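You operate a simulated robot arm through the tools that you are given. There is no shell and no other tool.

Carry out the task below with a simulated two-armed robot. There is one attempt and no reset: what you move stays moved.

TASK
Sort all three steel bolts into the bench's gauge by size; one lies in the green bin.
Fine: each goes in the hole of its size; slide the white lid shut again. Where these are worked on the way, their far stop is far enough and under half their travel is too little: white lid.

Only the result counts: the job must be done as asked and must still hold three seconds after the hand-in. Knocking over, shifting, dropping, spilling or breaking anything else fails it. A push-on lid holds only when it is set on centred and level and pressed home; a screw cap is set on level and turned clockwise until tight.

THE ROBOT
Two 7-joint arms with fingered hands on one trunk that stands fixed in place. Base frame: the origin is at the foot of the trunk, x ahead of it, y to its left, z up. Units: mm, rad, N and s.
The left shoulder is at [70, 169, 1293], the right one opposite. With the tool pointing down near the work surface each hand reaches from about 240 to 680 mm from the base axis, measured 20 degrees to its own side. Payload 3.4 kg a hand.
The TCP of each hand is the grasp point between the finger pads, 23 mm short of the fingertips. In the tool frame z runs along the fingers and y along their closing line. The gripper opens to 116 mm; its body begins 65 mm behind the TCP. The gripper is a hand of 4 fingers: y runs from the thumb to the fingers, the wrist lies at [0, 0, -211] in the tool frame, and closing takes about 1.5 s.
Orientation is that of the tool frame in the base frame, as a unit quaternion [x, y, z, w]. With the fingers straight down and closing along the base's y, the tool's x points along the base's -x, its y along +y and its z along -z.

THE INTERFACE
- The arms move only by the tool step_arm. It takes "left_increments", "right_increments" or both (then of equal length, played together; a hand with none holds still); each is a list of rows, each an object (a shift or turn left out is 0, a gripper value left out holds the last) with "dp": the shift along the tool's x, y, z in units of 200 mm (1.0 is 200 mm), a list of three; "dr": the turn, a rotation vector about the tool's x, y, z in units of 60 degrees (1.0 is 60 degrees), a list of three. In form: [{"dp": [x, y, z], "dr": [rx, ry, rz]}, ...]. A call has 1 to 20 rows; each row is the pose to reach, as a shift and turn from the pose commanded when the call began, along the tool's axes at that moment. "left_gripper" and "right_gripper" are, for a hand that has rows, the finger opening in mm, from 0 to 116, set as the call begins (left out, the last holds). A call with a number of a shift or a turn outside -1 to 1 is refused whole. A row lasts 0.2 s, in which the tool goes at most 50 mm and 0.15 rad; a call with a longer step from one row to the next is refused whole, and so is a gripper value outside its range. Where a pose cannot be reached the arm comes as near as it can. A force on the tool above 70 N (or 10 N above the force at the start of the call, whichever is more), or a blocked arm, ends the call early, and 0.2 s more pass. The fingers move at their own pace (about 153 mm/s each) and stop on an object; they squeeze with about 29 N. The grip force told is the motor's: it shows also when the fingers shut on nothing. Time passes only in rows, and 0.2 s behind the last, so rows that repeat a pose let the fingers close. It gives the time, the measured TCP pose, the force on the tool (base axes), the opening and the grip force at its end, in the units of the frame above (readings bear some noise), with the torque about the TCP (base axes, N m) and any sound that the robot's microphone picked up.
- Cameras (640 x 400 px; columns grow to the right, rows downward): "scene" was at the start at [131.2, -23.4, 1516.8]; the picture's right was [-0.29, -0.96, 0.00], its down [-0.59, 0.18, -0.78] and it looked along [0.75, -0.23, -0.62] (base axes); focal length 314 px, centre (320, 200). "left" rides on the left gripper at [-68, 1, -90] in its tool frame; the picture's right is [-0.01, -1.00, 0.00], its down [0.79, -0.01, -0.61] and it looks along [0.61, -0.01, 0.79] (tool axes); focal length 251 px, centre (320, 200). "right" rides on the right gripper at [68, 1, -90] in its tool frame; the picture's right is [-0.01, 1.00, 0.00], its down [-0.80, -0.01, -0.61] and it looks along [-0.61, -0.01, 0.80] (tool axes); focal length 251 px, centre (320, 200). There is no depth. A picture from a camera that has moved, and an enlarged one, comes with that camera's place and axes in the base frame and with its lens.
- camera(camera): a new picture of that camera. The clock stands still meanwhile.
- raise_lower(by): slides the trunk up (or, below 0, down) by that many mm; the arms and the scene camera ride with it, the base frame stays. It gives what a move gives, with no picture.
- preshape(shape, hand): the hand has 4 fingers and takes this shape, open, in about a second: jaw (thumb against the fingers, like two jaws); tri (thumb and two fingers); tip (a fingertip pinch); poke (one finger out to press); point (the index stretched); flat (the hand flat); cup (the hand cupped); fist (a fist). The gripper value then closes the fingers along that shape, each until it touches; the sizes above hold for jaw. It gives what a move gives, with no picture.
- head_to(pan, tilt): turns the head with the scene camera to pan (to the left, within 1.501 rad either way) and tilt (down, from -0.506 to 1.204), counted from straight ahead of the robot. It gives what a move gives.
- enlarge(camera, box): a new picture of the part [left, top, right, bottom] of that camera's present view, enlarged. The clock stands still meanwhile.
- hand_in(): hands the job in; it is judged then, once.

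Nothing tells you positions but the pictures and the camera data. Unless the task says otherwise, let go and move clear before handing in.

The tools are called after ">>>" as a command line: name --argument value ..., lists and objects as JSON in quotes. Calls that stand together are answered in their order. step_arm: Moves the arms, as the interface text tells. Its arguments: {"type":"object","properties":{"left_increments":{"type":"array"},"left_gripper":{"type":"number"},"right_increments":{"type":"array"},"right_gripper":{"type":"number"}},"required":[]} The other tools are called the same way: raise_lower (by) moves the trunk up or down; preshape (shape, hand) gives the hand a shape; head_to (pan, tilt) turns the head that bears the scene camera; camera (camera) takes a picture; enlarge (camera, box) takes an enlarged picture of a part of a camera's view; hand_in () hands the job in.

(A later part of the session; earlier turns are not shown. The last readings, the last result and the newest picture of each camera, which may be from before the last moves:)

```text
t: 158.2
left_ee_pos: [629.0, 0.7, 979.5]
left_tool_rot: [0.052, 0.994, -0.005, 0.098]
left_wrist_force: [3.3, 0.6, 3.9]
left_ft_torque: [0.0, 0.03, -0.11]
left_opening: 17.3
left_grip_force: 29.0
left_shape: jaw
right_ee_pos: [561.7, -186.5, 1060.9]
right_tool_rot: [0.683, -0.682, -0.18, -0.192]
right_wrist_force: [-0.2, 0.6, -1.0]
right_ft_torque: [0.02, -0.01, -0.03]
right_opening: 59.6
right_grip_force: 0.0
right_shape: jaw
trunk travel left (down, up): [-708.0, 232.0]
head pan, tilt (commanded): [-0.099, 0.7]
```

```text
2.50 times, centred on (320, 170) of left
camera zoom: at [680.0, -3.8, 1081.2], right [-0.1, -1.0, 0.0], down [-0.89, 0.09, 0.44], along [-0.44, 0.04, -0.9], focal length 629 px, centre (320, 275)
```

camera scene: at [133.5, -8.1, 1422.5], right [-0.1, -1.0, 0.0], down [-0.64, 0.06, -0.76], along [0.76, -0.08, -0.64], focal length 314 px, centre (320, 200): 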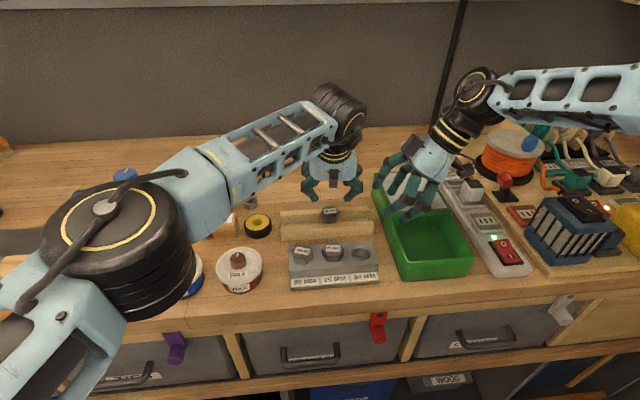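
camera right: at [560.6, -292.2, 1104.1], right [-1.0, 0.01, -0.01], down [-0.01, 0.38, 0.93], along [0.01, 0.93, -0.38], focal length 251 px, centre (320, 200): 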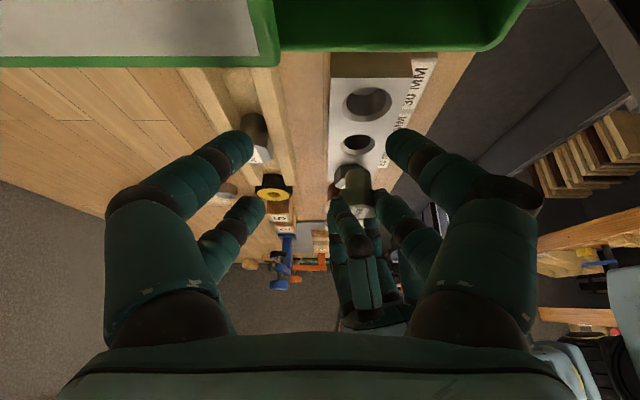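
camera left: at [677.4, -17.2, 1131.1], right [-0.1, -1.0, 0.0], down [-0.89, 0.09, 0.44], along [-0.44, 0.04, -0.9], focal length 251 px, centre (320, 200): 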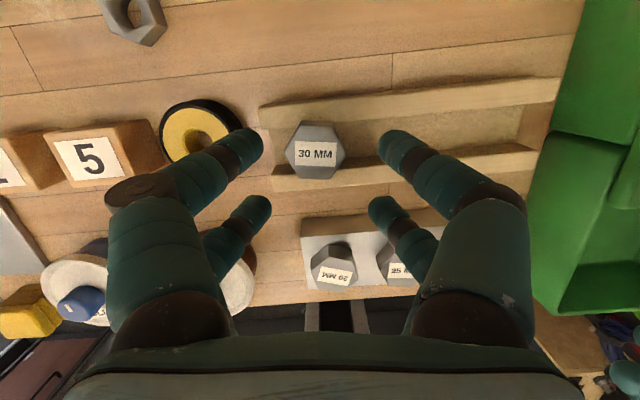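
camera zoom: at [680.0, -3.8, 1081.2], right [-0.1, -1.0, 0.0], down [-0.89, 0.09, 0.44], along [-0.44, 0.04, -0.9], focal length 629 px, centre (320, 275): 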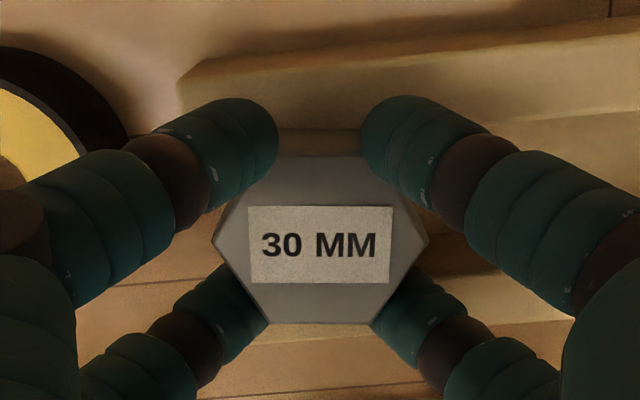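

Clean symmetric grip this time (17.3 mm, 29 N, no side load). Test-lifting 8 mm.

>>> step_arm --left_increments '[{"dp": [-0.002, 0, -0.01]}, {"dp": [-0.004, 0, -0.02]}, {"dp": [-0.006, 0, -0.03]}, {"dp": [-0.008, 0, -0.04]}, {"dp": [-0.008, 0, -0.04]}]' --left_gripper 15

>>> enlarge --camera "left" --box '[220, 90, 420, 250]'

```text
t: 159.4
left_ee_pos: [629.0, 1.4, 988.8]
left_tool_rot: [0.053, 0.994, -0.004, 0.099]
left_wrist_force: [-0.2, 0.5, -1.6]
left_ft_torque: [0.0, -0.01, -0.02]
left_opening: 16.5
left_grip_force: 29.0
left_shape: jaw
right_ee_pos: [561.1, -186.6, 1061.1]
right_tool_rot: [0.683, -0.682, -0.18, -0.191]
right_wrist_force: [0.3, 0.1, -0.2]
right_ft_torque: [0.0, 0.01, 0.02]
right_opening: 59.5
right_grip_force: 0.1
right_shape: jaw
trunk travel left (down, up): [-708.0, 232.0]
head pan, tilt (commanded): [-0.099, 0.7]
```

```text
2.50 times, centred on (320, 170) of left
camera zoom: at [679.3, -4.1, 1089.8], right [-0.1, -1.0, 0.0], down [-0.89, 0.09, 0.44], along [-0.44, 0.04, -0.9], focal length 629 px, centre (320, 275)
```

zoom: 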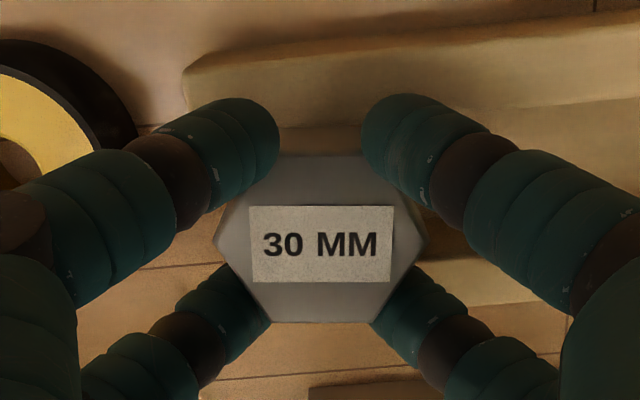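

Holding without slip. Lifting on by another 50 mm.

>>> step_arm --left_increments '[{"dp": [-0.006, 0, -0.03]}, {"dp": [-0.014, 0, -0.07]}, {"dp": [-0.024, 0, -0.12]}, {"dp": [-0.036, 0, -0.175]}, {"dp": [-0.052, 0, -0.255]}, {"dp": [-0.052, 0, -0.255]}]' --left_gripper 15

>>> enlarge --camera "left" --box '[220, 90, 420, 250]'

>>> enlarge --camera "scene" --box '[260, 150, 390, 260]'

```text
t: 160.8
left_ee_pos: [629.8, 1.4, 1040.3]
left_tool_rot: [0.052, 0.994, -0.004, 0.098]
left_wrist_force: [-0.3, 0.3, -0.9]
left_ft_torque: [0.0, -0.02, 0.0]
left_opening: 16.6
left_grip_force: 28.9
left_shape: jaw
right_ee_pos: [561.5, -186.4, 1060.4]
right_tool_rot: [0.683, -0.682, -0.18, -0.191]
right_wrist_force: [0.0, 0.2, 0.1]
right_ft_torque: [-0.01, 0.01, 0.02]
right_opening: 59.5
right_grip_force: 0.1
right_shape: jaw
trunk travel left (down, up): [-708.0, 232.0]
head pan, tilt (commanded): [-0.099, 0.7]
```

```text
2.50 times, centred on (320, 170) of left
camera zoom: at [680.4, -3.9, 1141.6], right [-0.1, -1.0, 0.0], down [-0.89, 0.09, 0.44], along [-0.44, 0.04, -0.9], focal length 629 px, centre (320, 275)
```

zoom: 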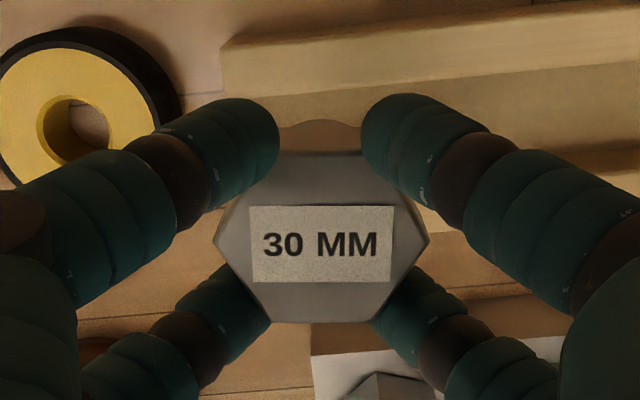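

```text
3.64 times, centred on (325, 205) of scene
camera zoom: at [133.7, -6.9, 1422.5], right [-0.1, -1.0, 0.0], down [-0.64, 0.06, -0.76], along [0.76, -0.08, -0.64], focal length 1142 px, centre (302, 182)
```

zoom: 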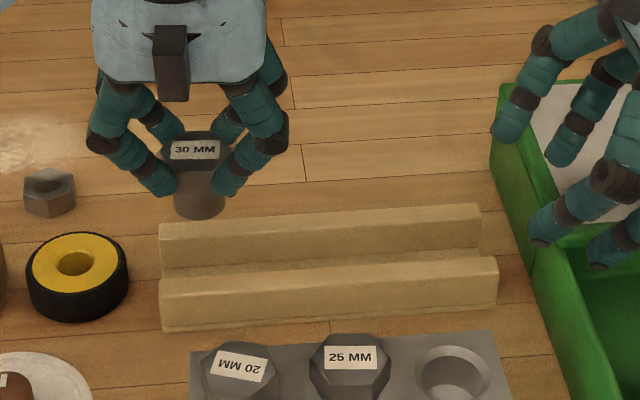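

Firmly held and upright. First I back the right hand off 65 mm to make room, then carry the bolt to above the 30 mm hole.

>>> step_arm --right_increments '[{"dp": [0.065, 0, -0.052]}, {"dp": [0.13, -0.001, -0.104]}, {"dp": [0.19, -0.002, -0.155]}, {"dp": [0.255, -0.002, -0.207]}]' --right_gripper 60

>>> step_arm --left_increments '[{"dp": [0.07, -0.12, -0.05]}, {"dp": [0.16, -0.26, -0.09]}, {"dp": [0.25, -0.4, -0.11]}, {"dp": [0.35, -0.55, -0.12]}, {"dp": [0.4425, -0.703, -0.13]}, {"dp": [0.4425, -0.703, -0.13]}]' --left_gripper 15

>>> camera --camera "right"

>>> enlarge --camera "scene" --box '[300, 200, 410, 280]'

```text
t: 161.8
left_ee_pos: [630.3, 1.9, 1040.3]
left_tool_rot: [0.052, 0.994, -0.005, 0.099]
left_wrist_force: [-0.3, 0.5, -1.2]
left_ft_torque: [0.0, 0.01, -0.02]
left_opening: 16.8
left_grip_force: 28.7
left_shape: jaw
right_ee_pos: [561.9, -252.1, 1069.4]
right_tool_rot: [0.683, -0.682, -0.18, -0.19]
right_wrist_force: [0.6, 0.0, -0.2]
right_ft_torque: [0.02, 0.03, 0.0]
right_opening: 59.8
right_grip_force: 0.1
right_shape: jaw
trunk travel left (down, up): [-708.0, 232.0]
head pan, tilt (commanded): [-0.099, 0.7]
```

```text
t: 163.2
left_ee_pos: [525.1, -129.9, 1049.1]
left_tool_rot: [0.052, 0.994, -0.005, 0.097]
left_wrist_force: [-0.3, 0.3, -1.4]
left_ft_torque: [0.03, 0.02, -0.01]
left_opening: 16.7
left_grip_force: 28.7
left_shape: jaw
right_ee_pos: [560.2, -250.1, 1070.2]
right_tool_rot: [0.683, -0.682, -0.18, -0.19]
right_wrist_force: [0.0, 0.2, 0.2]
right_ft_torque: [0.02, -0.01, 0.01]
right_opening: 59.5
right_grip_force: 0.0
right_shape: jaw
trunk travel left (down, up): [-708.0, 232.0]
head pan, tilt (commanded): [-0.099, 0.7]
```

```text
taken
camera right: at [559.5, -355.9, 1113.9], right [-1.0, 0.01, -0.01], down [-0.01, 0.38, 0.93], along [0.01, 0.93, -0.38], focal length 251 px, centre (320, 200)
```

right: 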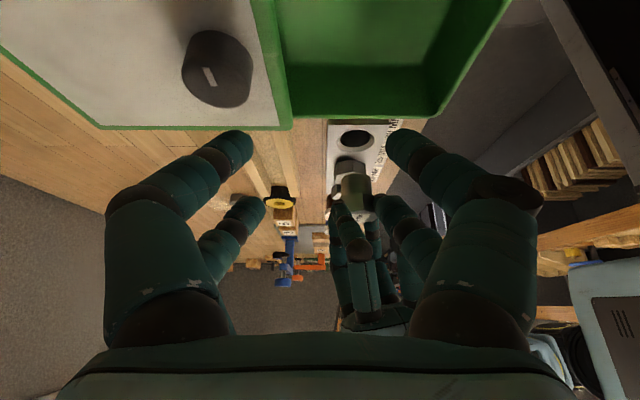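

```text
5.00 times, centred on (355, 240) of scene
camera zoom: at [133.9, -6.4, 1422.5], right [-0.1, -1.0, 0.0], down [-0.64, 0.06, -0.76], along [0.76, -0.08, -0.64], focal length 1570 px, centre (145, 0)
```

zoom: 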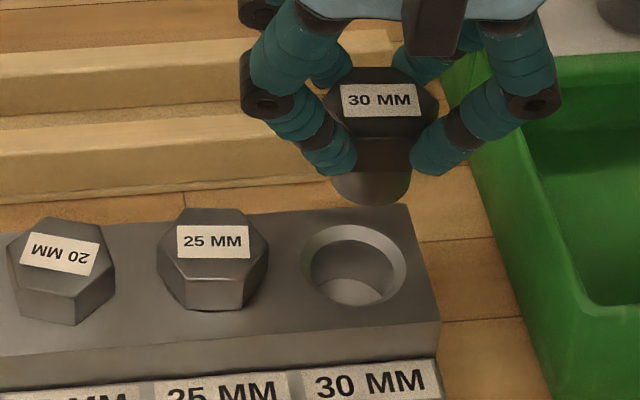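

>>> enlarge --camera "right" --box '[310, 115, 400, 215]'

>>> enlarge --camera "scene" --box '[350, 215, 400, 265]'

```text
4.00 times, centred on (355, 165) of right
camera zoom: at [559.5, -355.9, 1113.9], right [-1.0, 0.01, -0.01], down [-0.01, 0.38, 0.93], along [0.01, 0.93, -0.38], focal length 1006 px, centre (180, 340)
```

zoom: 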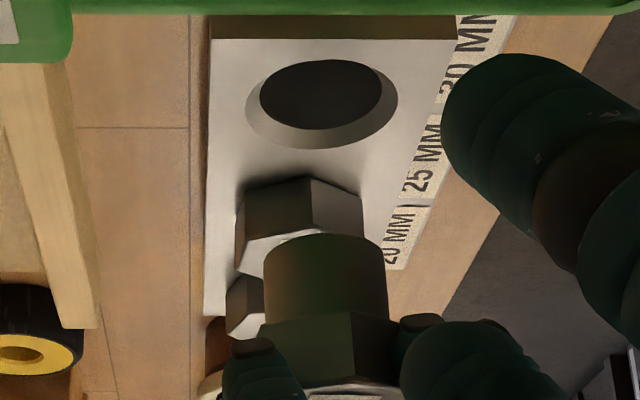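

```text
8.00 times, centred on (375, 240) of scene
camera zoom: at [133.9, -6.4, 1422.5], right [-0.1, -1.0, 0.0], down [-0.64, 0.06, -0.76], along [0.76, -0.08, -0.64], focal length 2513 px, centre (-120, -120)
```

zoom: 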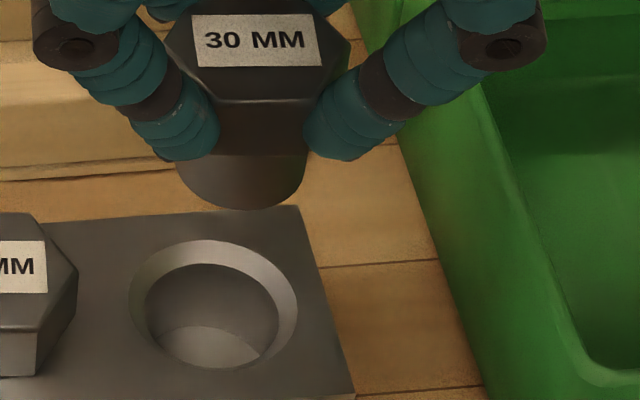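

The bolt is about 1 mm off in x and 2 mm off in y from the 30 mm hole. Correcting and lowering 36 mm.

>>> step_arm --left_increments '[{"dp": [0.01, 0.0094, 0.04]}, {"dp": [0.02, 0.0094, 0.085]}, {"dp": [0.03, 0.0094, 0.13]}, {"dp": [0.041, 0.0094, 0.176]}, {"dp": [0.041, 0.0094, 0.176]}]' --left_gripper 15

>>> enlarge --camera "right" --box '[310, 110, 400, 210]'

>>> enlarge --camera "scene" --box '[350, 220, 400, 270]'

```text
t: 164.4
left_ee_pos: [524.6, -128.0, 1011.6]
left_tool_rot: [0.053, 0.994, -0.005, 0.098]
left_wrist_force: [0.8, -0.6, -0.7]
left_ft_torque: [0.04, -0.01, -0.03]
left_opening: 16.5
left_grip_force: 28.7
left_shape: jaw
right_ee_pos: [561.0, -251.8, 1070.1]
right_tool_rot: [0.683, -0.682, -0.179, -0.191]
right_wrist_force: [0.3, 0.3, 0.8]
right_ft_torque: [0.0, -0.01, 0.02]
right_opening: 59.5
right_grip_force: 0.1
right_shape: jaw
trunk travel left (down, up): [-708.0, 232.0]
head pan, tilt (commanded): [-0.099, 0.7]
```

```text
4.00 times, centred on (355, 160) of right
camera zoom: at [559.1, -356.4, 1114.0], right [-1.0, 0.01, -0.01], down [-0.01, 0.38, 0.93], along [0.01, 0.93, -0.38], focal length 1006 px, centre (180, 360)
```

zoom: 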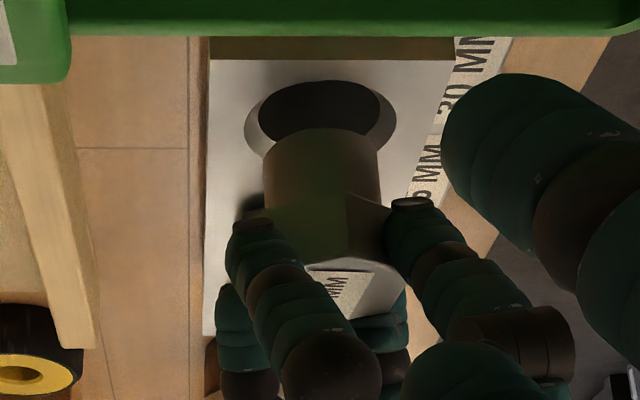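

```text
8.00 times, centred on (375, 245) of scene
camera zoom: at [133.4, -7.1, 1422.5], right [-0.1, -1.0, 0.0], down [-0.64, 0.06, -0.76], along [0.76, -0.08, -0.64], focal length 2513 px, centre (-120, -160)
```

zoom: 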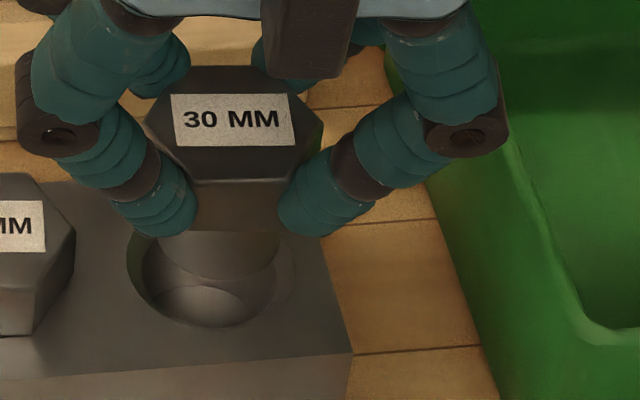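

Aligned in x; about 1 mm to correct in y. Lowering 9 mm.

>>> step_arm --left_increments '[{"dp": [0.001, 0.006, 0.005]}, {"dp": [0.004, 0.006, 0.02]}, {"dp": [0.0095, 0.006, 0.044]}, {"dp": [0.0095, 0.006, 0.044]}]' --left_gripper 15

>>> enlarge --camera "right" --box '[310, 110, 400, 210]'

>>> enlarge --camera "scene" --box '[350, 220, 400, 270]'

```text
t: 165.4
left_ee_pos: [522.6, -126.1, 1002.9]
left_tool_rot: [0.052, 0.994, -0.005, 0.097]
left_wrist_force: [0.3, 0.3, -1.0]
left_ft_torque: [0.02, -0.02, -0.03]
left_opening: 16.5
left_grip_force: 28.9
left_shape: jaw
right_ee_pos: [559.5, -250.6, 1070.4]
right_tool_rot: [0.683, -0.682, -0.178, -0.192]
right_wrist_force: [-0.3, 0.4, 0.8]
right_ft_torque: [-0.01, 0.01, 0.03]
right_opening: 59.7
right_grip_force: 0.1
right_shape: jaw
trunk travel left (down, up): [-708.0, 232.0]
head pan, tilt (commanded): [-0.099, 0.7]
```

```text
4.00 times, centred on (355, 160) of right
camera zoom: at [559.1, -356.5, 1113.9], right [-1.0, 0.01, -0.01], down [-0.01, 0.38, 0.93], along [0.01, 0.93, -0.38], focal length 1006 px, centre (180, 360)
```

zoom: 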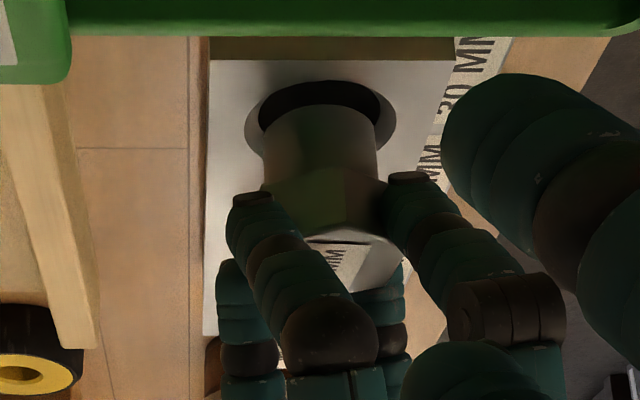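

```text
8.00 times, centred on (375, 245) of scene
camera zoom: at [133.4, -7.1, 1422.5], right [-0.1, -1.0, 0.0], down [-0.64, 0.06, -0.76], along [0.76, -0.08, -0.64], focal length 2513 px, centre (-120, -160)
```

zoom: 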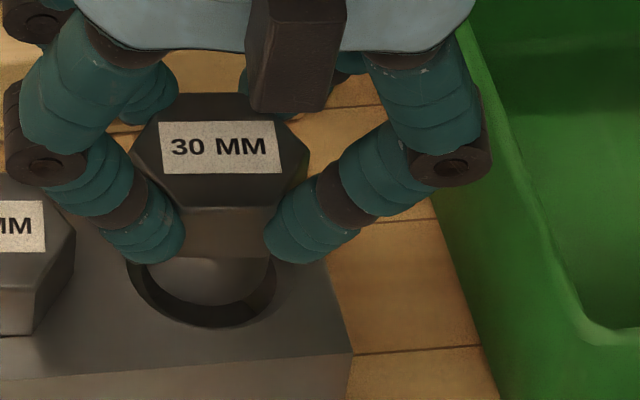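

Centred within about 1 mm. Lowering 10 mm.

>>> step_arm --left_increments '[{"dp": [0.002, -0.0035, 0.012]}, {"dp": [0.005, -0.0035, 0.027]}, {"dp": [0.0095, -0.0035, 0.049]}, {"dp": [0.0095, -0.0035, 0.049]}]' --left_gripper 15

>>> enlarge --camera "scene" --box '[350, 220, 400, 270]'

>>> enlarge --camera "right" --box '[310, 110, 400, 210]'

```text
t: 166.4
left_ee_pos: [522.9, -127.1, 993.8]
left_tool_rot: [0.052, 0.994, -0.005, 0.098]
left_wrist_force: [0.7, 0.6, -1.8]
left_ft_torque: [0.02, -0.02, 0.0]
left_opening: 16.8
left_grip_force: 29.1
left_shape: jaw
right_ee_pos: [560.0, -251.6, 1070.5]
right_tool_rot: [0.683, -0.681, -0.18, -0.191]
right_wrist_force: [0.4, -0.1, -0.4]
right_ft_torque: [0.05, 0.0, 0.02]
right_opening: 59.4
right_grip_force: 0.0
right_shape: jaw
trunk travel left (down, up): [-708.0, 232.0]
head pan, tilt (commanded): [-0.099, 0.7]
```

```text
8.00 times, centred on (375, 245) of scene
camera zoom: at [133.4, -7.1, 1422.5], right [-0.1, -1.0, 0.0], down [-0.64, 0.06, -0.76], along [0.76, -0.08, -0.64], focal length 2513 px, centre (-120, -160)
```

zoom: 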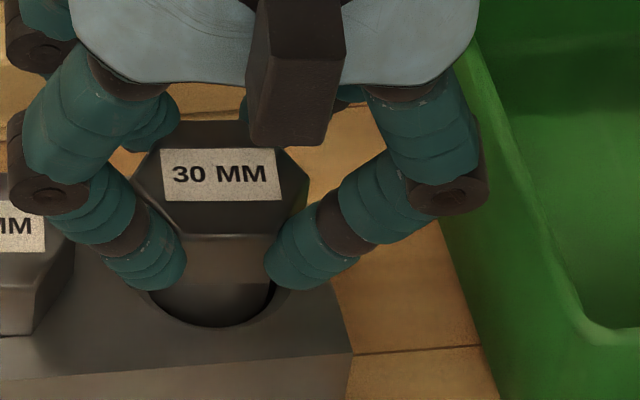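

```text
4.00 times, centred on (355, 160) of right
camera zoom: at [559.1, -356.5, 1113.9], right [-1.0, 0.01, -0.01], down [-0.01, 0.38, 0.93], along [0.01, 0.93, -0.38], focal length 1006 px, centre (180, 360)
```

zoom: 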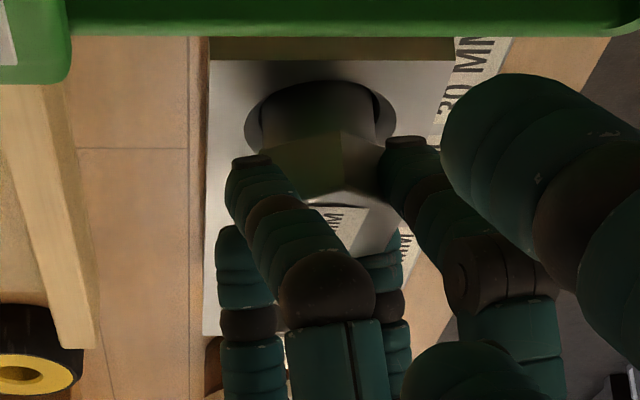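

Shank is in the hole without contact. Small trim and 6 mm further.

>>> step_arm --left_increments '[{"dp": [0.003, -0.0043, 0.003]}, {"dp": [0.006, -0.0043, 0.016]}, {"dp": [0.0084, -0.0043, 0.029]}, {"dp": [0.0084, -0.0043, 0.029]}]' --left_gripper 15

>>> enlarge --camera "scene" --box '[350, 220, 400, 270]'

```text
t: 167.4
left_ee_pos: [522.1, -127.5, 987.5]
left_tool_rot: [0.052, 0.994, -0.005, 0.099]
left_wrist_force: [-0.2, -0.1, -1.4]
left_ft_torque: [0.01, 0.02, 0.03]
left_opening: 16.8
left_grip_force: 29.6
left_shape: jaw
right_ee_pos: [559.7, -251.0, 1069.6]
right_tool_rot: [0.683, -0.682, -0.179, -0.191]
right_wrist_force: [0.1, 0.3, 0.3]
right_ft_torque: [0.01, -0.01, -0.01]
right_opening: 59.6
right_grip_force: 0.0
right_shape: jaw
trunk travel left (down, up): [-708.0, 232.0]
head pan, tilt (commanded): [-0.099, 0.7]
```

```text
8.00 times, centred on (375, 245) of scene
camera zoom: at [133.4, -7.2, 1422.5], right [-0.1, -1.0, 0.0], down [-0.64, 0.06, -0.76], along [0.76, -0.08, -0.64], focal length 2513 px, centre (-120, -160)
```

zoom: 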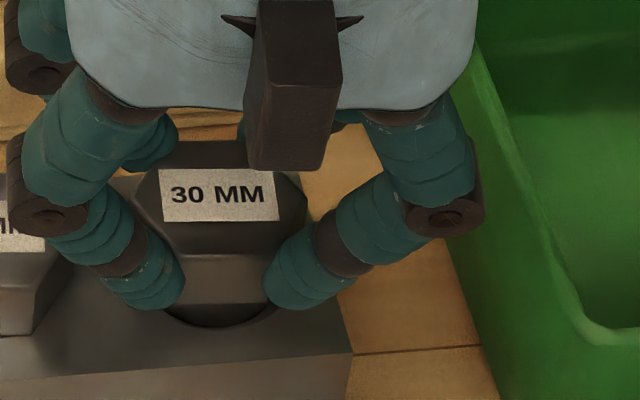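

>>> step_arm --left_increments '[{"dp": [0.003, 0, 0.012]}, {"dp": [0.005, 0, 0.025]}, {"dp": [0.0075, 0, 0.036]}, {"dp": [0.0075, 0, 0.036]}]' --left_gripper 15

>>> enlarge --camera "scene" --box '[350, 220, 400, 270]'

```text
t: 168.4
left_ee_pos: [521.7, -126.9, 980.6]
left_tool_rot: [0.052, 0.994, -0.005, 0.099]
left_wrist_force: [1.7, -0.7, 1.4]
left_ft_torque: [0.05, 0.02, -0.01]
left_opening: 16.5
left_grip_force: 28.8
left_shape: jaw
right_ee_pos: [559.6, -250.6, 1070.2]
right_tool_rot: [0.683, -0.682, -0.179, -0.191]
right_wrist_force: [-0.6, 0.2, 0.6]
right_ft_torque: [-0.01, -0.02, -0.03]
right_opening: 59.5
right_grip_force: 0.0
right_shape: jaw
trunk travel left (down, up): [-708.0, 232.0]
head pan, tilt (commanded): [-0.099, 0.7]
```

```text
8.00 times, centred on (375, 245) of scene
camera zoom: at [133.1, -7.1, 1422.6], right [-0.1, -1.0, 0.0], down [-0.64, 0.06, -0.76], along [0.76, -0.08, -0.64], focal length 2513 px, centre (-120, -160)
```

zoom: 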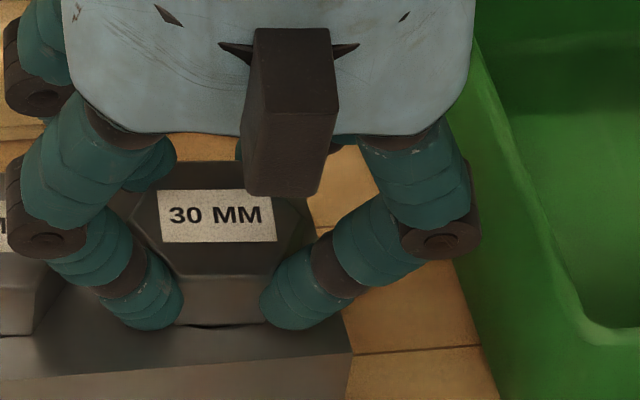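

Nearly seated (just touching). One more mm down, then open to 34.

>>> step_arm --left_increments '[{"dp": [0.002, 0, 0.008]}, {"dp": [0.002, 0, 0.008]}]' --left_gripper 15

>>> step_arm --left_increments '[{"dp": [-0.001, 0, -0.005]}, {"dp": [-0.001, 0, -0.005]}, {"dp": [-0.001, 0, -0.005]}]' --left_gripper 34

>>> enlarge --camera "left" --box '[220, 90, 420, 250]'

>>> enlarge --camera "scene" --box '[330, 220, 400, 270]'

```text
t: 169.0
left_ee_pos: [520.6, -126.3, 979.4]
left_tool_rot: [0.051, 0.994, -0.006, 0.1]
left_wrist_force: [8.2, 0.3, 21.9]
left_ft_torque: [0.13, 0.18, -0.09]
left_opening: 16.9
left_grip_force: 28.8
left_shape: jaw
right_ee_pos: [559.5, -250.5, 1070.6]
right_tool_rot: [0.683, -0.681, -0.179, -0.191]
right_wrist_force: [-0.2, 0.0, -0.7]
right_ft_torque: [0.03, 0.02, -0.02]
right_opening: 59.6
right_grip_force: 0.1
right_shape: jaw
trunk travel left (down, up): [-708.0, 232.0]
head pan, tilt (commanded): [-0.099, 0.7]
```

```text
t: 169.8
left_ee_pos: [519.4, -127.6, 979.5]
left_tool_rot: [0.053, 0.994, -0.005, 0.099]
left_wrist_force: [-0.1, -0.3, 7.6]
left_ft_torque: [0.02, 0.17, -0.03]
left_opening: 32.5
left_grip_force: 0.1
left_shape: jaw
right_ee_pos: [557.8, -250.7, 1070.4]
right_tool_rot: [0.684, -0.681, -0.18, -0.191]
right_wrist_force: [0.1, -0.1, 0.1]
right_ft_torque: [-0.01, 0.03, -0.03]
right_opening: 59.6
right_grip_force: 0.0
right_shape: jaw
trunk travel left (down, up): [-708.0, 232.0]
head pan, tilt (commanded): [-0.099, 0.7]
```

```text
2.50 times, centred on (320, 170) of left
camera zoom: at [569.8, -132.7, 1080.4], right [-0.1, -1.0, 0.0], down [-0.89, 0.09, 0.44], along [-0.44, 0.04, -0.9], focal length 629 px, centre (320, 275)
```

zoom: 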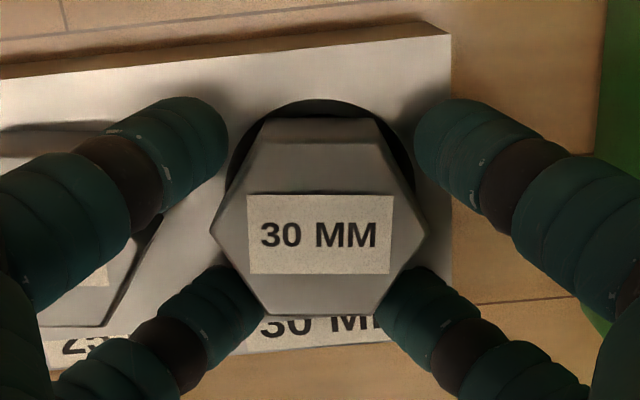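

```text
8.00 times, centred on (365, 245) of scene
camera zoom: at [131.8, -6.7, 1422.6], right [-0.1, -0.99, 0.0], down [-0.64, 0.06, -0.77], along [0.76, -0.08, -0.64], focal length 2513 px, centre (-40, -160)
```

zoom: 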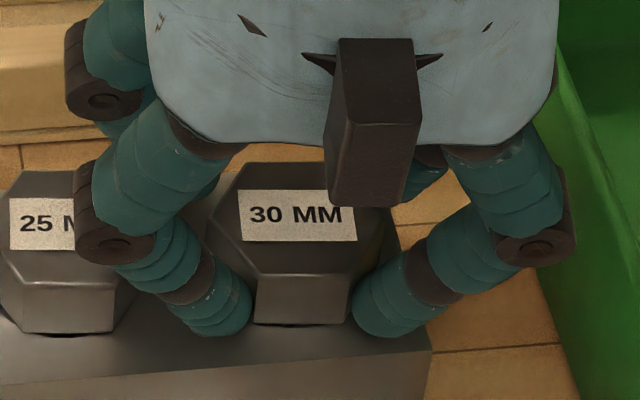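

Released. The bolt sits in the 30 mm hole; lifting the left hand straight up.

>>> step_arm --left_increments '[{"dp": [-0.004, 0, -0.02]}, {"dp": [-0.015, 0, -0.075]}, {"dp": [-0.035, 0, -0.17]}, {"dp": [-0.056, 0, -0.28]}, {"dp": [-0.075, 0, -0.37]}]' --left_gripper 34

>>> enlarge --camera "left" --box '[150, 60, 450, 250]'

>>> enlarge --camera "scene" --box '[270, 200, 400, 300]'

>>> enlarge --camera "right" --box '[310, 110, 400, 210]'

```text
t: 171.0
left_ee_pos: [522.4, -126.9, 1054.9]
left_tool_rot: [0.052, 0.994, -0.005, 0.099]
left_wrist_force: [-0.5, 1.1, 0.9]
left_ft_torque: [-0.01, 0.04, 0.0]
left_opening: 33.6
left_grip_force: 0.0
left_shape: jaw
right_ee_pos: [560.0, -251.9, 1070.6]
right_tool_rot: [0.683, -0.682, -0.18, -0.192]
right_wrist_force: [-0.8, 0.8, 0.0]
right_ft_torque: [0.02, 0.01, 0.0]
right_opening: 59.5
right_grip_force: 0.2
right_shape: jaw
trunk travel left (down, up): [-708.0, 232.0]
head pan, tilt (commanded): [-0.099, 0.7]
```

```text
2.11 times, centred on (300, 155) of left
camera zoom: at [572.5, -130.9, 1156.9], right [-0.1, -1.0, 0.0], down [-0.89, 0.09, 0.44], along [-0.44, 0.04, -0.9], focal length 529 px, centre (362, 295)
```

zoom: 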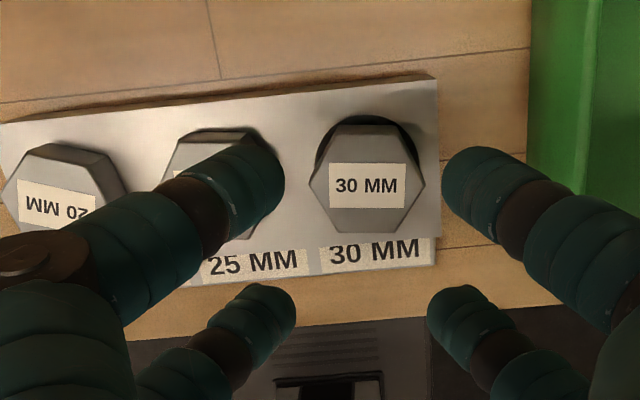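

```text
4.00 times, centred on (335, 250) of scene
camera zoom: at [132.8, -7.1, 1422.6], right [-0.1, -1.0, 0.0], down [-0.64, 0.06, -0.77], along [0.76, -0.08, -0.64], focal length 1256 px, centre (260, 0)
```

zoom: 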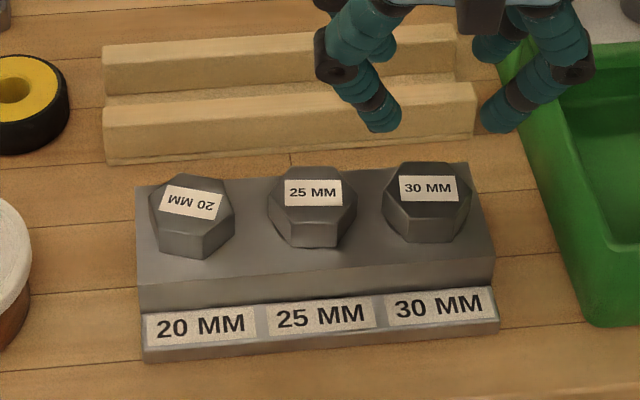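

```text
4.00 times, centred on (355, 160) of right
camera zoom: at [558.6, -356.5, 1114.2], right [-1.0, 0.01, -0.01], down [-0.01, 0.38, 0.93], along [0.01, 0.93, -0.38], focal length 1006 px, centre (180, 360)
```

zoom: 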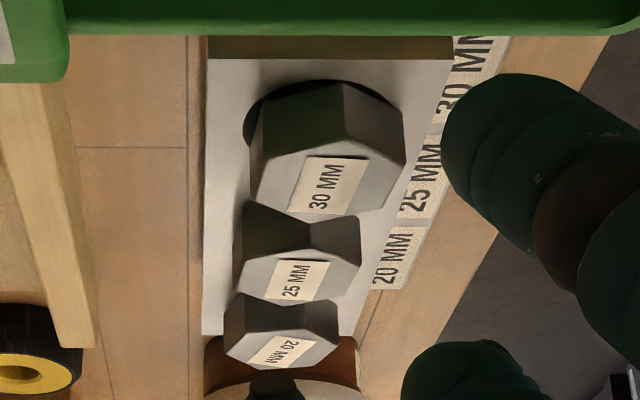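

All three bolts are in their holes. I want to check that the 30 mm one sits level, so I zoom in.

>>> enlarge --camera "scene" --box '[330, 230, 400, 275]'

>>> enlarge --camera "right" --box '[325, 120, 385, 180]'

>>> enlarge --camera "left" --box '[280, 100, 380, 200]'

```text
8.89 times, centred on (365, 252) of scene
camera zoom: at [132.8, -7.1, 1422.6], right [-0.1, -1.0, 0.0], down [-0.64, 0.06, -0.77], along [0.76, -0.08, -0.64], focal length 2792 px, centre (-80, -267)
```

zoom: 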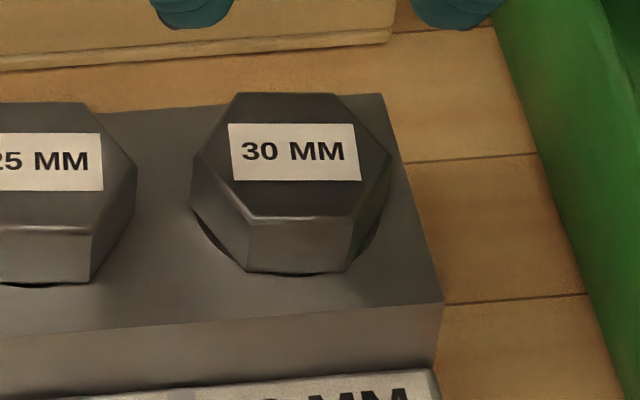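

```text
6.67 times, centred on (355, 150) of right
camera zoom: at [558.6, -356.5, 1114.2], right [-1.0, 0.01, -0.01], down [-0.01, 0.38, 0.93], along [0.01, 0.93, -0.38], focal length 1676 px, centre (87, 533)
```

zoom: 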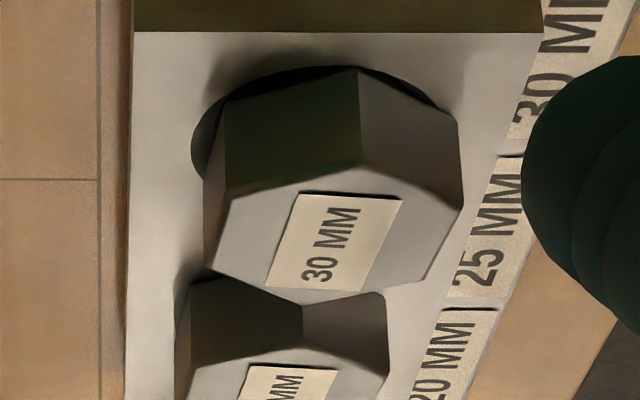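

```text
4.00 times, centred on (330, 150) of left
camera zoom: at [572.5, -130.9, 1156.9], right [-0.1, -1.0, 0.0], down [-0.89, 0.09, 0.44], along [-0.44, 0.04, -0.9], focal length 1006 px, centre (280, 400)
```

zoom: 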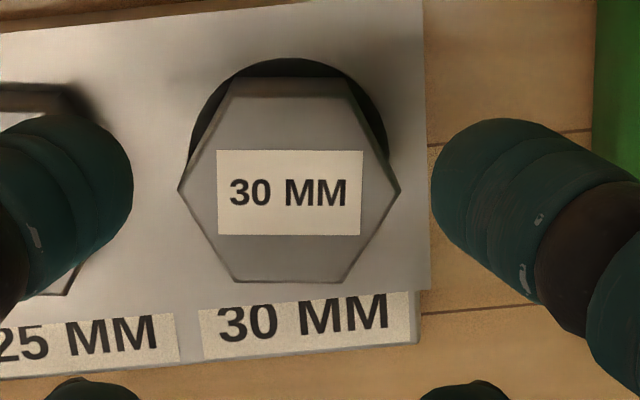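

The 30 mm bolt is flush with the gauge top and upright. Now I park the left hand back on its own side, up and clear.

>>> step_arm --left_increments '[{"dp": [0.02, 0.06, -0.12]}, {"dp": [0.05, 0.22, -0.2]}, {"dp": [0.09, 0.4, -0.25]}, {"dp": [0.125, 0.58, -0.28]}, {"dp": [0.16, 0.74, -0.2925]}, {"dp": [0.189, 0.88, -0.2925]}]' --left_gripper 60

>>> step_arm --left_increments '[{"dp": [0.1, 0.15, 0]}, {"dp": [0.2, 0.3, 0]}, {"dp": [0.3, 0.45, 0]}, {"dp": [0.35, 0.6, 0]}]' --left_gripper 60

>>> camera --camera "scene"

>>> camera --camera "right"

```text
t: 172.4
left_ee_pos: [492.5, 55.9, 1106.5]
left_tool_rot: [0.052, 0.994, -0.005, 0.098]
left_wrist_force: [0.7, 0.5, -0.5]
left_ft_torque: [0.01, 0.02, -0.03]
left_opening: 59.7
left_grip_force: 0.0
left_shape: jaw
right_ee_pos: [560.6, -248.7, 1069.5]
right_tool_rot: [0.683, -0.682, -0.18, -0.19]
right_wrist_force: [0.3, 0.4, -0.7]
right_ft_torque: [-0.03, 0.01, 0.02]
right_opening: 59.9
right_grip_force: 0.1
right_shape: jaw
trunk travel left (down, up): [-708.0, 232.0]
head pan, tilt (commanded): [-0.099, 0.7]
```

```text
t: 173.4
left_ee_pos: [433.2, 179.2, 1094.9]
left_tool_rot: [0.052, 0.994, -0.006, 0.099]
left_wrist_force: [0.2, -0.5, 0.1]
left_ft_torque: [0.03, 0.0, -0.01]
left_opening: 59.6
left_grip_force: 0.1
left_shape: jaw
right_ee_pos: [560.8, -249.6, 1071.6]
right_tool_rot: [0.684, -0.681, -0.18, -0.191]
right_wrist_force: [-0.1, 0.5, -0.5]
right_ft_torque: [-0.02, -0.01, 0.04]
right_opening: 59.8
right_grip_force: 0.0
right_shape: jaw
trunk travel left (down, up): [-708.0, 232.0]
head pan, tilt (commanded): [-0.099, 0.7]
```

```text
taken
camera scene: at [132.5, -5.1, 1422.6], right [-0.1, -1.0, 0.0], down [-0.64, 0.06, -0.77], along [0.76, -0.08, -0.64], focal length 314 px, centre (320, 200)
```

scene: 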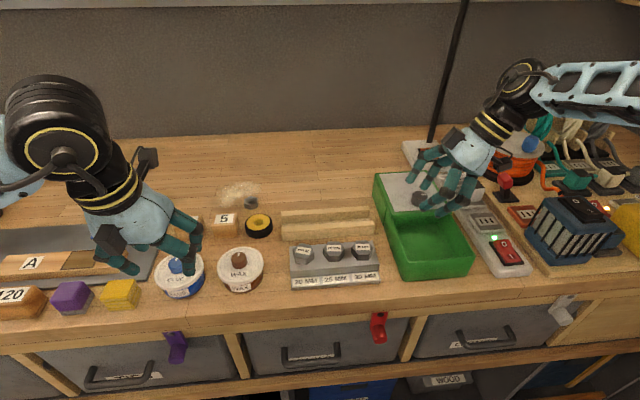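

```text
taken
camera right: at [558.4, -355.0, 1114.9], right [-1.0, 0.01, -0.01], down [-0.01, 0.38, 0.93], along [0.01, 0.93, -0.38], focal length 251 px, centre (320, 200)
```

right: 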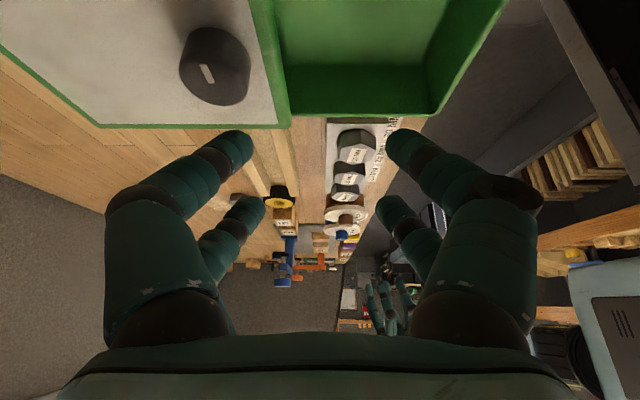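

Left is parked. Now the lid: the knob is at about (613, -262, top 1007). I re-orient the right hand upright and facing forward so it can grip the knob and pull it back toward the robot.

>>> step_arm --right_increments '[{"dp": [-0.05, 0, -0.09]}, {"dp": [-0.101, 0, -0.1725], "dr": [0, 0.1, 0]}, {"dp": [-0.101, 0, -0.1725], "dr": [0, 0.2, 0]}, {"dp": [-0.101, 0, -0.1725], "dr": [0, 0.3, 0]}, {"dp": [-0.101, 0, -0.1725], "dr": [0, 0.4, 0]}, {"dp": [-0.101, 0, -0.1725], "dr": [0, 0.5, 0]}]' --right_gripper 60

>>> step_arm --right_increments '[{"dr": [0, 0, 0.13]}, {"dr": [0, 0, 0.26]}, {"dr": [0, 0, 0.39]}, {"dr": [0, 0, 0.52]}, {"dr": [0, 0, 0.65]}, {"dr": [0, 0, 0.78]}, {"dr": [0, 0, 0.9]}, {"dr": [0, 0, 1.0]}]' --right_gripper 60

>>> step_arm --right_increments '[{"dr": [0, 0, 0.13]}, {"dr": [0, 0, 0.26]}, {"dr": [0, 0, 0.39]}, {"dr": [0, 0, 0.5]}]' --right_gripper 60

>>> camera --camera "right"

```text
t: 174.8
left_ee_pos: [434.0, 177.3, 1094.5]
left_tool_rot: [0.052, 0.994, -0.006, 0.099]
left_wrist_force: [-0.6, 0.4, 0.5]
left_ft_torque: [0.0, 0.03, 0.0]
left_opening: 59.2
left_grip_force: 0.1
left_shape: jaw
right_ee_pos: [560.4, -250.2, 1108.9]
right_tool_rot: [-0.706, 0.709, -0.004, 0.006]
right_wrist_force: [-0.1, 0.6, 0.5]
right_ft_torque: [0.01, -0.01, -0.01]
right_opening: 59.6
right_grip_force: 0.1
right_shape: jaw
trunk travel left (down, up): [-708.0, 232.0]
head pan, tilt (commanded): [-0.099, 0.7]
```

```text
t: 176.6
left_ee_pos: [435.6, 177.0, 1094.2]
left_tool_rot: [0.053, 0.994, -0.005, 0.098]
left_wrist_force: [-0.5, -0.5, 0.1]
left_ft_torque: [-0.01, -0.02, -0.02]
left_opening: 59.6
left_grip_force: 0.0
left_shape: jaw
right_ee_pos: [559.6, -249.5, 1109.9]
right_tool_rot: [-0.258, 0.966, 0.001, 0.007]
right_wrist_force: [-0.3, -0.4, 0.2]
right_ft_torque: [0.01, -0.02, 0.02]
right_opening: 59.6
right_grip_force: 0.0
right_shape: jaw
trunk travel left (down, up): [-708.0, 232.0]
head pan, tilt (commanded): [-0.099, 0.7]
```

```text
t: 177.6
left_ee_pos: [435.0, 178.7, 1094.0]
left_tool_rot: [0.052, 0.994, -0.005, 0.098]
left_wrist_force: [-0.4, -1.2, 1.1]
left_ft_torque: [0.03, -0.04, 0.0]
left_opening: 59.4
left_grip_force: 0.0
left_shape: jaw
right_ee_pos: [560.1, -249.4, 1110.0]
right_tool_rot: [0.001, 1.0, 0.003, 0.008]
right_wrist_force: [0.4, 0.1, 0.6]
right_ft_torque: [0.04, 0.03, 0.0]
right_opening: 59.7
right_grip_force: 0.1
right_shape: jaw
trunk travel left (down, up): [-708.0, 232.0]
head pan, tilt (commanded): [-0.099, 0.7]
```

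```text
taken
camera right: at [490.6, -250.8, 1199.8], right [0.01, 1.0, 0.01], down [0.78, -0.01, 0.62], along [0.62, 0.0, -0.79], focal length 251 px, centre (320, 200)
```

right: 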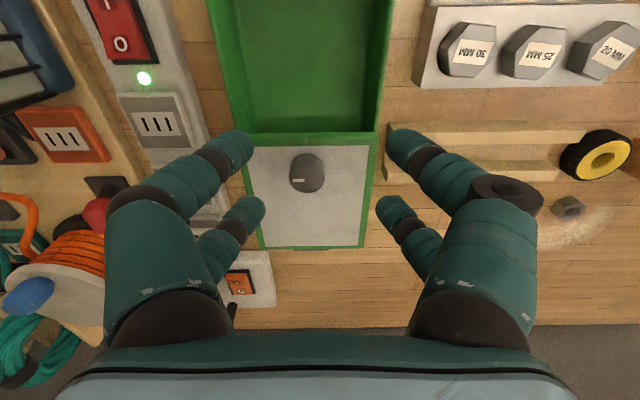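

Upright and facing forward. Now tilt 12 degrees forward and move above the knob with opening 65.

>>> step_arm --right_increments '[{"dp": [-0.05, -0.0125, 0.05], "dr": [0, -0.04, 0]}, {"dp": [-0.1, -0.025, 0.11], "dr": [0, -0.08, 0]}, {"dp": [-0.15, -0.0375, 0.18], "dr": [0, -0.12, 0]}, {"dp": [-0.2, -0.05, 0.26], "dr": [0, -0.16, 0]}, {"dp": [-0.255, -0.0625, 0.34], "dr": [0, -0.2, 0]}, {"dp": [-0.255, -0.0625, 0.34], "dr": [0, -0.2, 0]}]' --right_gripper 65

>>> camera --camera "right"

>>> enlarge --camera "scene" --box '[360, 130, 480, 230]'

```text
t: 179.0
left_ee_pos: [434.2, 178.8, 1094.3]
left_tool_rot: [0.052, 0.994, -0.005, 0.099]
left_wrist_force: [-0.5, 0.3, -0.6]
left_ft_torque: [-0.03, 0.04, 0.01]
left_opening: 59.4
left_grip_force: 0.2
left_shape: jaw
right_ee_pos: [610.0, -262.1, 1041.9]
right_tool_rot: [0.002, 0.994, 0.003, 0.113]
right_wrist_force: [-0.2, -0.1, 0.5]
right_ft_torque: [-0.01, 0.01, 0.02]
right_opening: 64.8
right_grip_force: 0.1
right_shape: jaw
trunk travel left (down, up): [-708.0, 232.0]
head pan, tilt (commanded): [-0.099, 0.7]
```

```text
taken
camera right: at [523.9, -262.7, 1115.7], right [0.01, 1.0, 0.01], down [0.64, -0.01, 0.77], along [0.77, 0.0, -0.64], focal length 251 px, centre (320, 200)
```

right: 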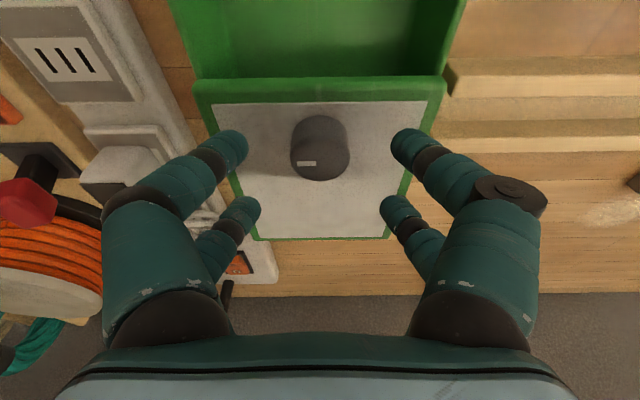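

```text
4.00 times, centred on (420, 180) of scene
camera zoom: at [132.9, -6.8, 1422.6], right [-0.1, -1.0, 0.0], down [-0.64, 0.06, -0.76], along [0.76, -0.08, -0.64], focal length 1256 px, centre (-80, 280)
```

zoom: 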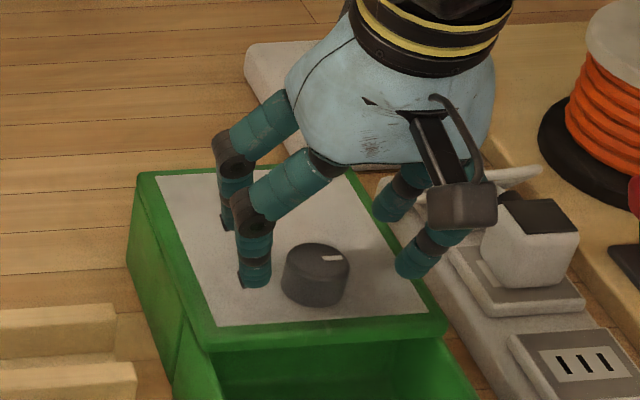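

The fingers straddle the knob. Lowering 24 mm.

>>> step_arm --right_increments '[{"dp": [0.009, 0, 0.04]}, {"dp": [0.018, 0, 0.08]}, {"dp": [0.027, 0, 0.117]}, {"dp": [0.027, 0, 0.117]}]' --right_gripper 65

>>> camera --camera "right"

>>> enlarge --camera "scene" --box '[360, 130, 480, 230]'

```text
t: 180.0
left_ee_pos: [432.1, 179.3, 1095.5]
left_tool_rot: [0.051, 0.994, -0.005, 0.099]
left_wrist_force: [0.3, 0.6, 0.8]
left_ft_torque: [-0.01, -0.04, -0.01]
left_opening: 59.5
left_grip_force: 0.0
left_shape: jaw
right_ee_pos: [608.3, -262.6, 1021.3]
right_tool_rot: [0.001, 0.993, 0.004, 0.114]
right_wrist_force: [-0.4, -0.4, 14.1]
right_ft_torque: [-0.43, 0.26, 0.01]
right_opening: 64.2
right_grip_force: 0.0
right_shape: jaw
trunk travel left (down, up): [-708.0, 232.0]
head pan, tilt (commanded): [-0.099, 0.7]
```

```text
taken
camera right: at [522.8, -263.1, 1094.1], right [0.01, 1.0, 0.01], down [0.64, -0.01, 0.77], along [0.77, 0.0, -0.64], focal length 251 px, centre (320, 200)
```

right: 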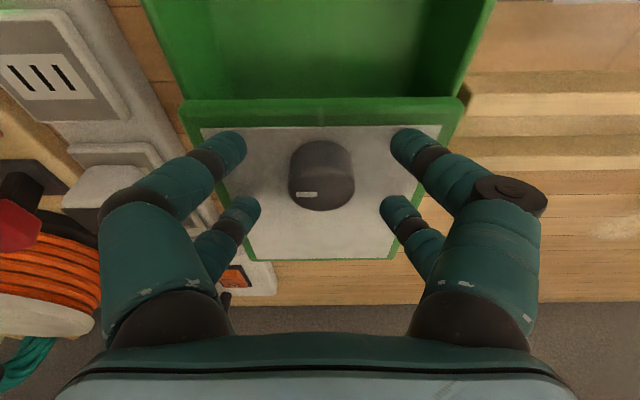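

```text
4.00 times, centred on (420, 180) of scene
camera zoom: at [130.6, -5.8, 1423.1], right [-0.1, -1.0, 0.0], down [-0.64, 0.06, -0.77], along [0.76, -0.08, -0.64], focal length 1256 px, centre (-80, 280)
```

zoom: 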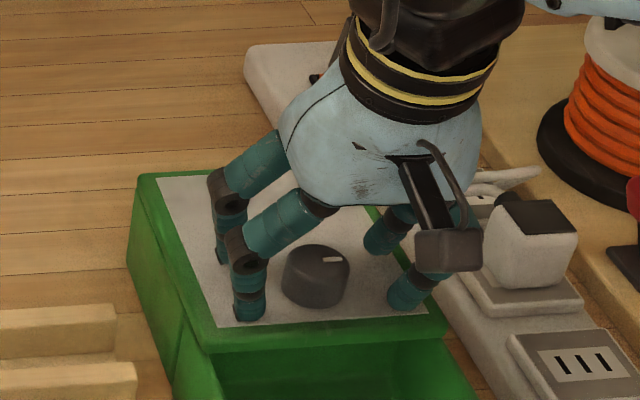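

The near fingertips touch the lid frame at TCP 1021. I rise 2 mm, reduce the tilt by about 4 degrees, and close onto the knob.

>>> step_arm --right_increments '[{"dp": [-0.004, 0, -0.012]}, {"dp": [-0.004, 0, -0.012], "dr": [0, 0.035, 0]}, {"dp": [-0.006, 0, -0.008], "dr": [0, 0.07, 0]}, {"dp": [-0.006, 0, -0.006], "dr": [0, 0.07, 0]}]' --right_gripper 65

>>> step_arm --right_increments '[{"dp": [0, 0, 0]}, {"dp": [0, 0, 0]}, {"dp": [0, 0, 0]}, {"dp": [0, 0, 0]}, {"dp": [0, 0, 0]}, {"dp": [0, 0, 0]}]' --right_gripper 5

>>> camera --camera "right"

>>> enlarge --camera "scene" --box '[360, 130, 480, 230]'

```text
t: 181.0
left_ee_pos: [434.3, 177.5, 1094.1]
left_tool_rot: [0.052, 0.994, -0.005, 0.098]
left_wrist_force: [0.2, 1.8, -0.6]
left_ft_torque: [-0.02, -0.02, -0.02]
left_opening: 59.2
left_grip_force: 0.0
left_shape: jaw
right_ee_pos: [611.8, -262.9, 1019.6]
right_tool_rot: [0.001, 0.997, 0.004, 0.076]
right_wrist_force: [0.0, 0.4, 0.5]
right_ft_torque: [-0.03, 0.02, 0.04]
right_opening: 64.7
right_grip_force: 0.0
right_shape: jaw
trunk travel left (down, up): [-708.0, 232.0]
head pan, tilt (commanded): [-0.099, 0.7]
```

```text
t: 182.4
left_ee_pos: [434.8, 177.6, 1094.6]
left_tool_rot: [0.052, 0.994, -0.005, 0.099]
left_wrist_force: [0.2, 0.6, -0.9]
left_ft_torque: [0.02, -0.01, 0.02]
left_opening: 59.5
left_grip_force: 0.2
left_shape: jaw
right_ee_pos: [611.4, -261.4, 1019.6]
right_tool_rot: [0.001, 0.997, 0.004, 0.076]
right_wrist_force: [-0.8, 3.1, 0.0]
right_ft_torque: [0.07, 0.16, -0.02]
right_opening: 5.0
right_grip_force: 28.8
right_shape: jaw
trunk travel left (down, up): [-708.0, 232.0]
head pan, tilt (commanded): [-0.099, 0.7]
```

```text
taken
camera right: at [530.8, -262.8, 1099.8], right [0.01, 1.0, 0.01], down [0.69, -0.01, 0.72], along [0.72, 0.0, -0.69], focal length 251 px, centre (320, 200)
```

right: 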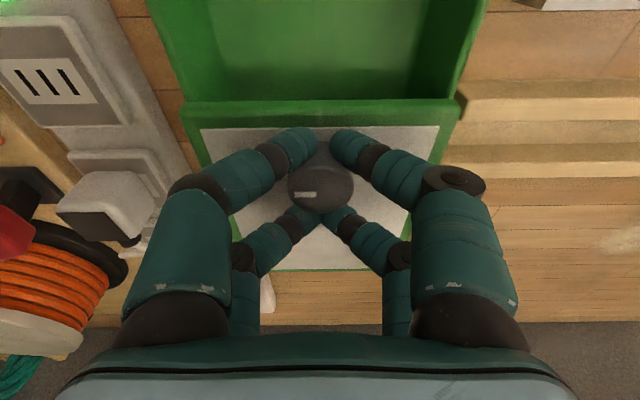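

```text
4.00 times, centred on (420, 180) of scene
camera zoom: at [133.3, -6.3, 1422.5], right [-0.1, -1.0, 0.0], down [-0.64, 0.06, -0.76], along [0.76, -0.08, -0.64], focal length 1256 px, centre (-80, 280)
```

zoom: 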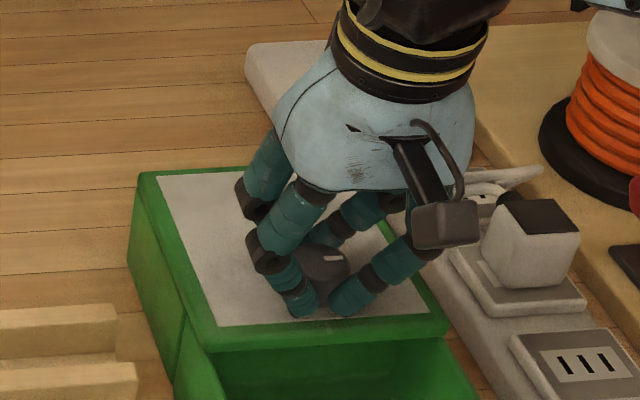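

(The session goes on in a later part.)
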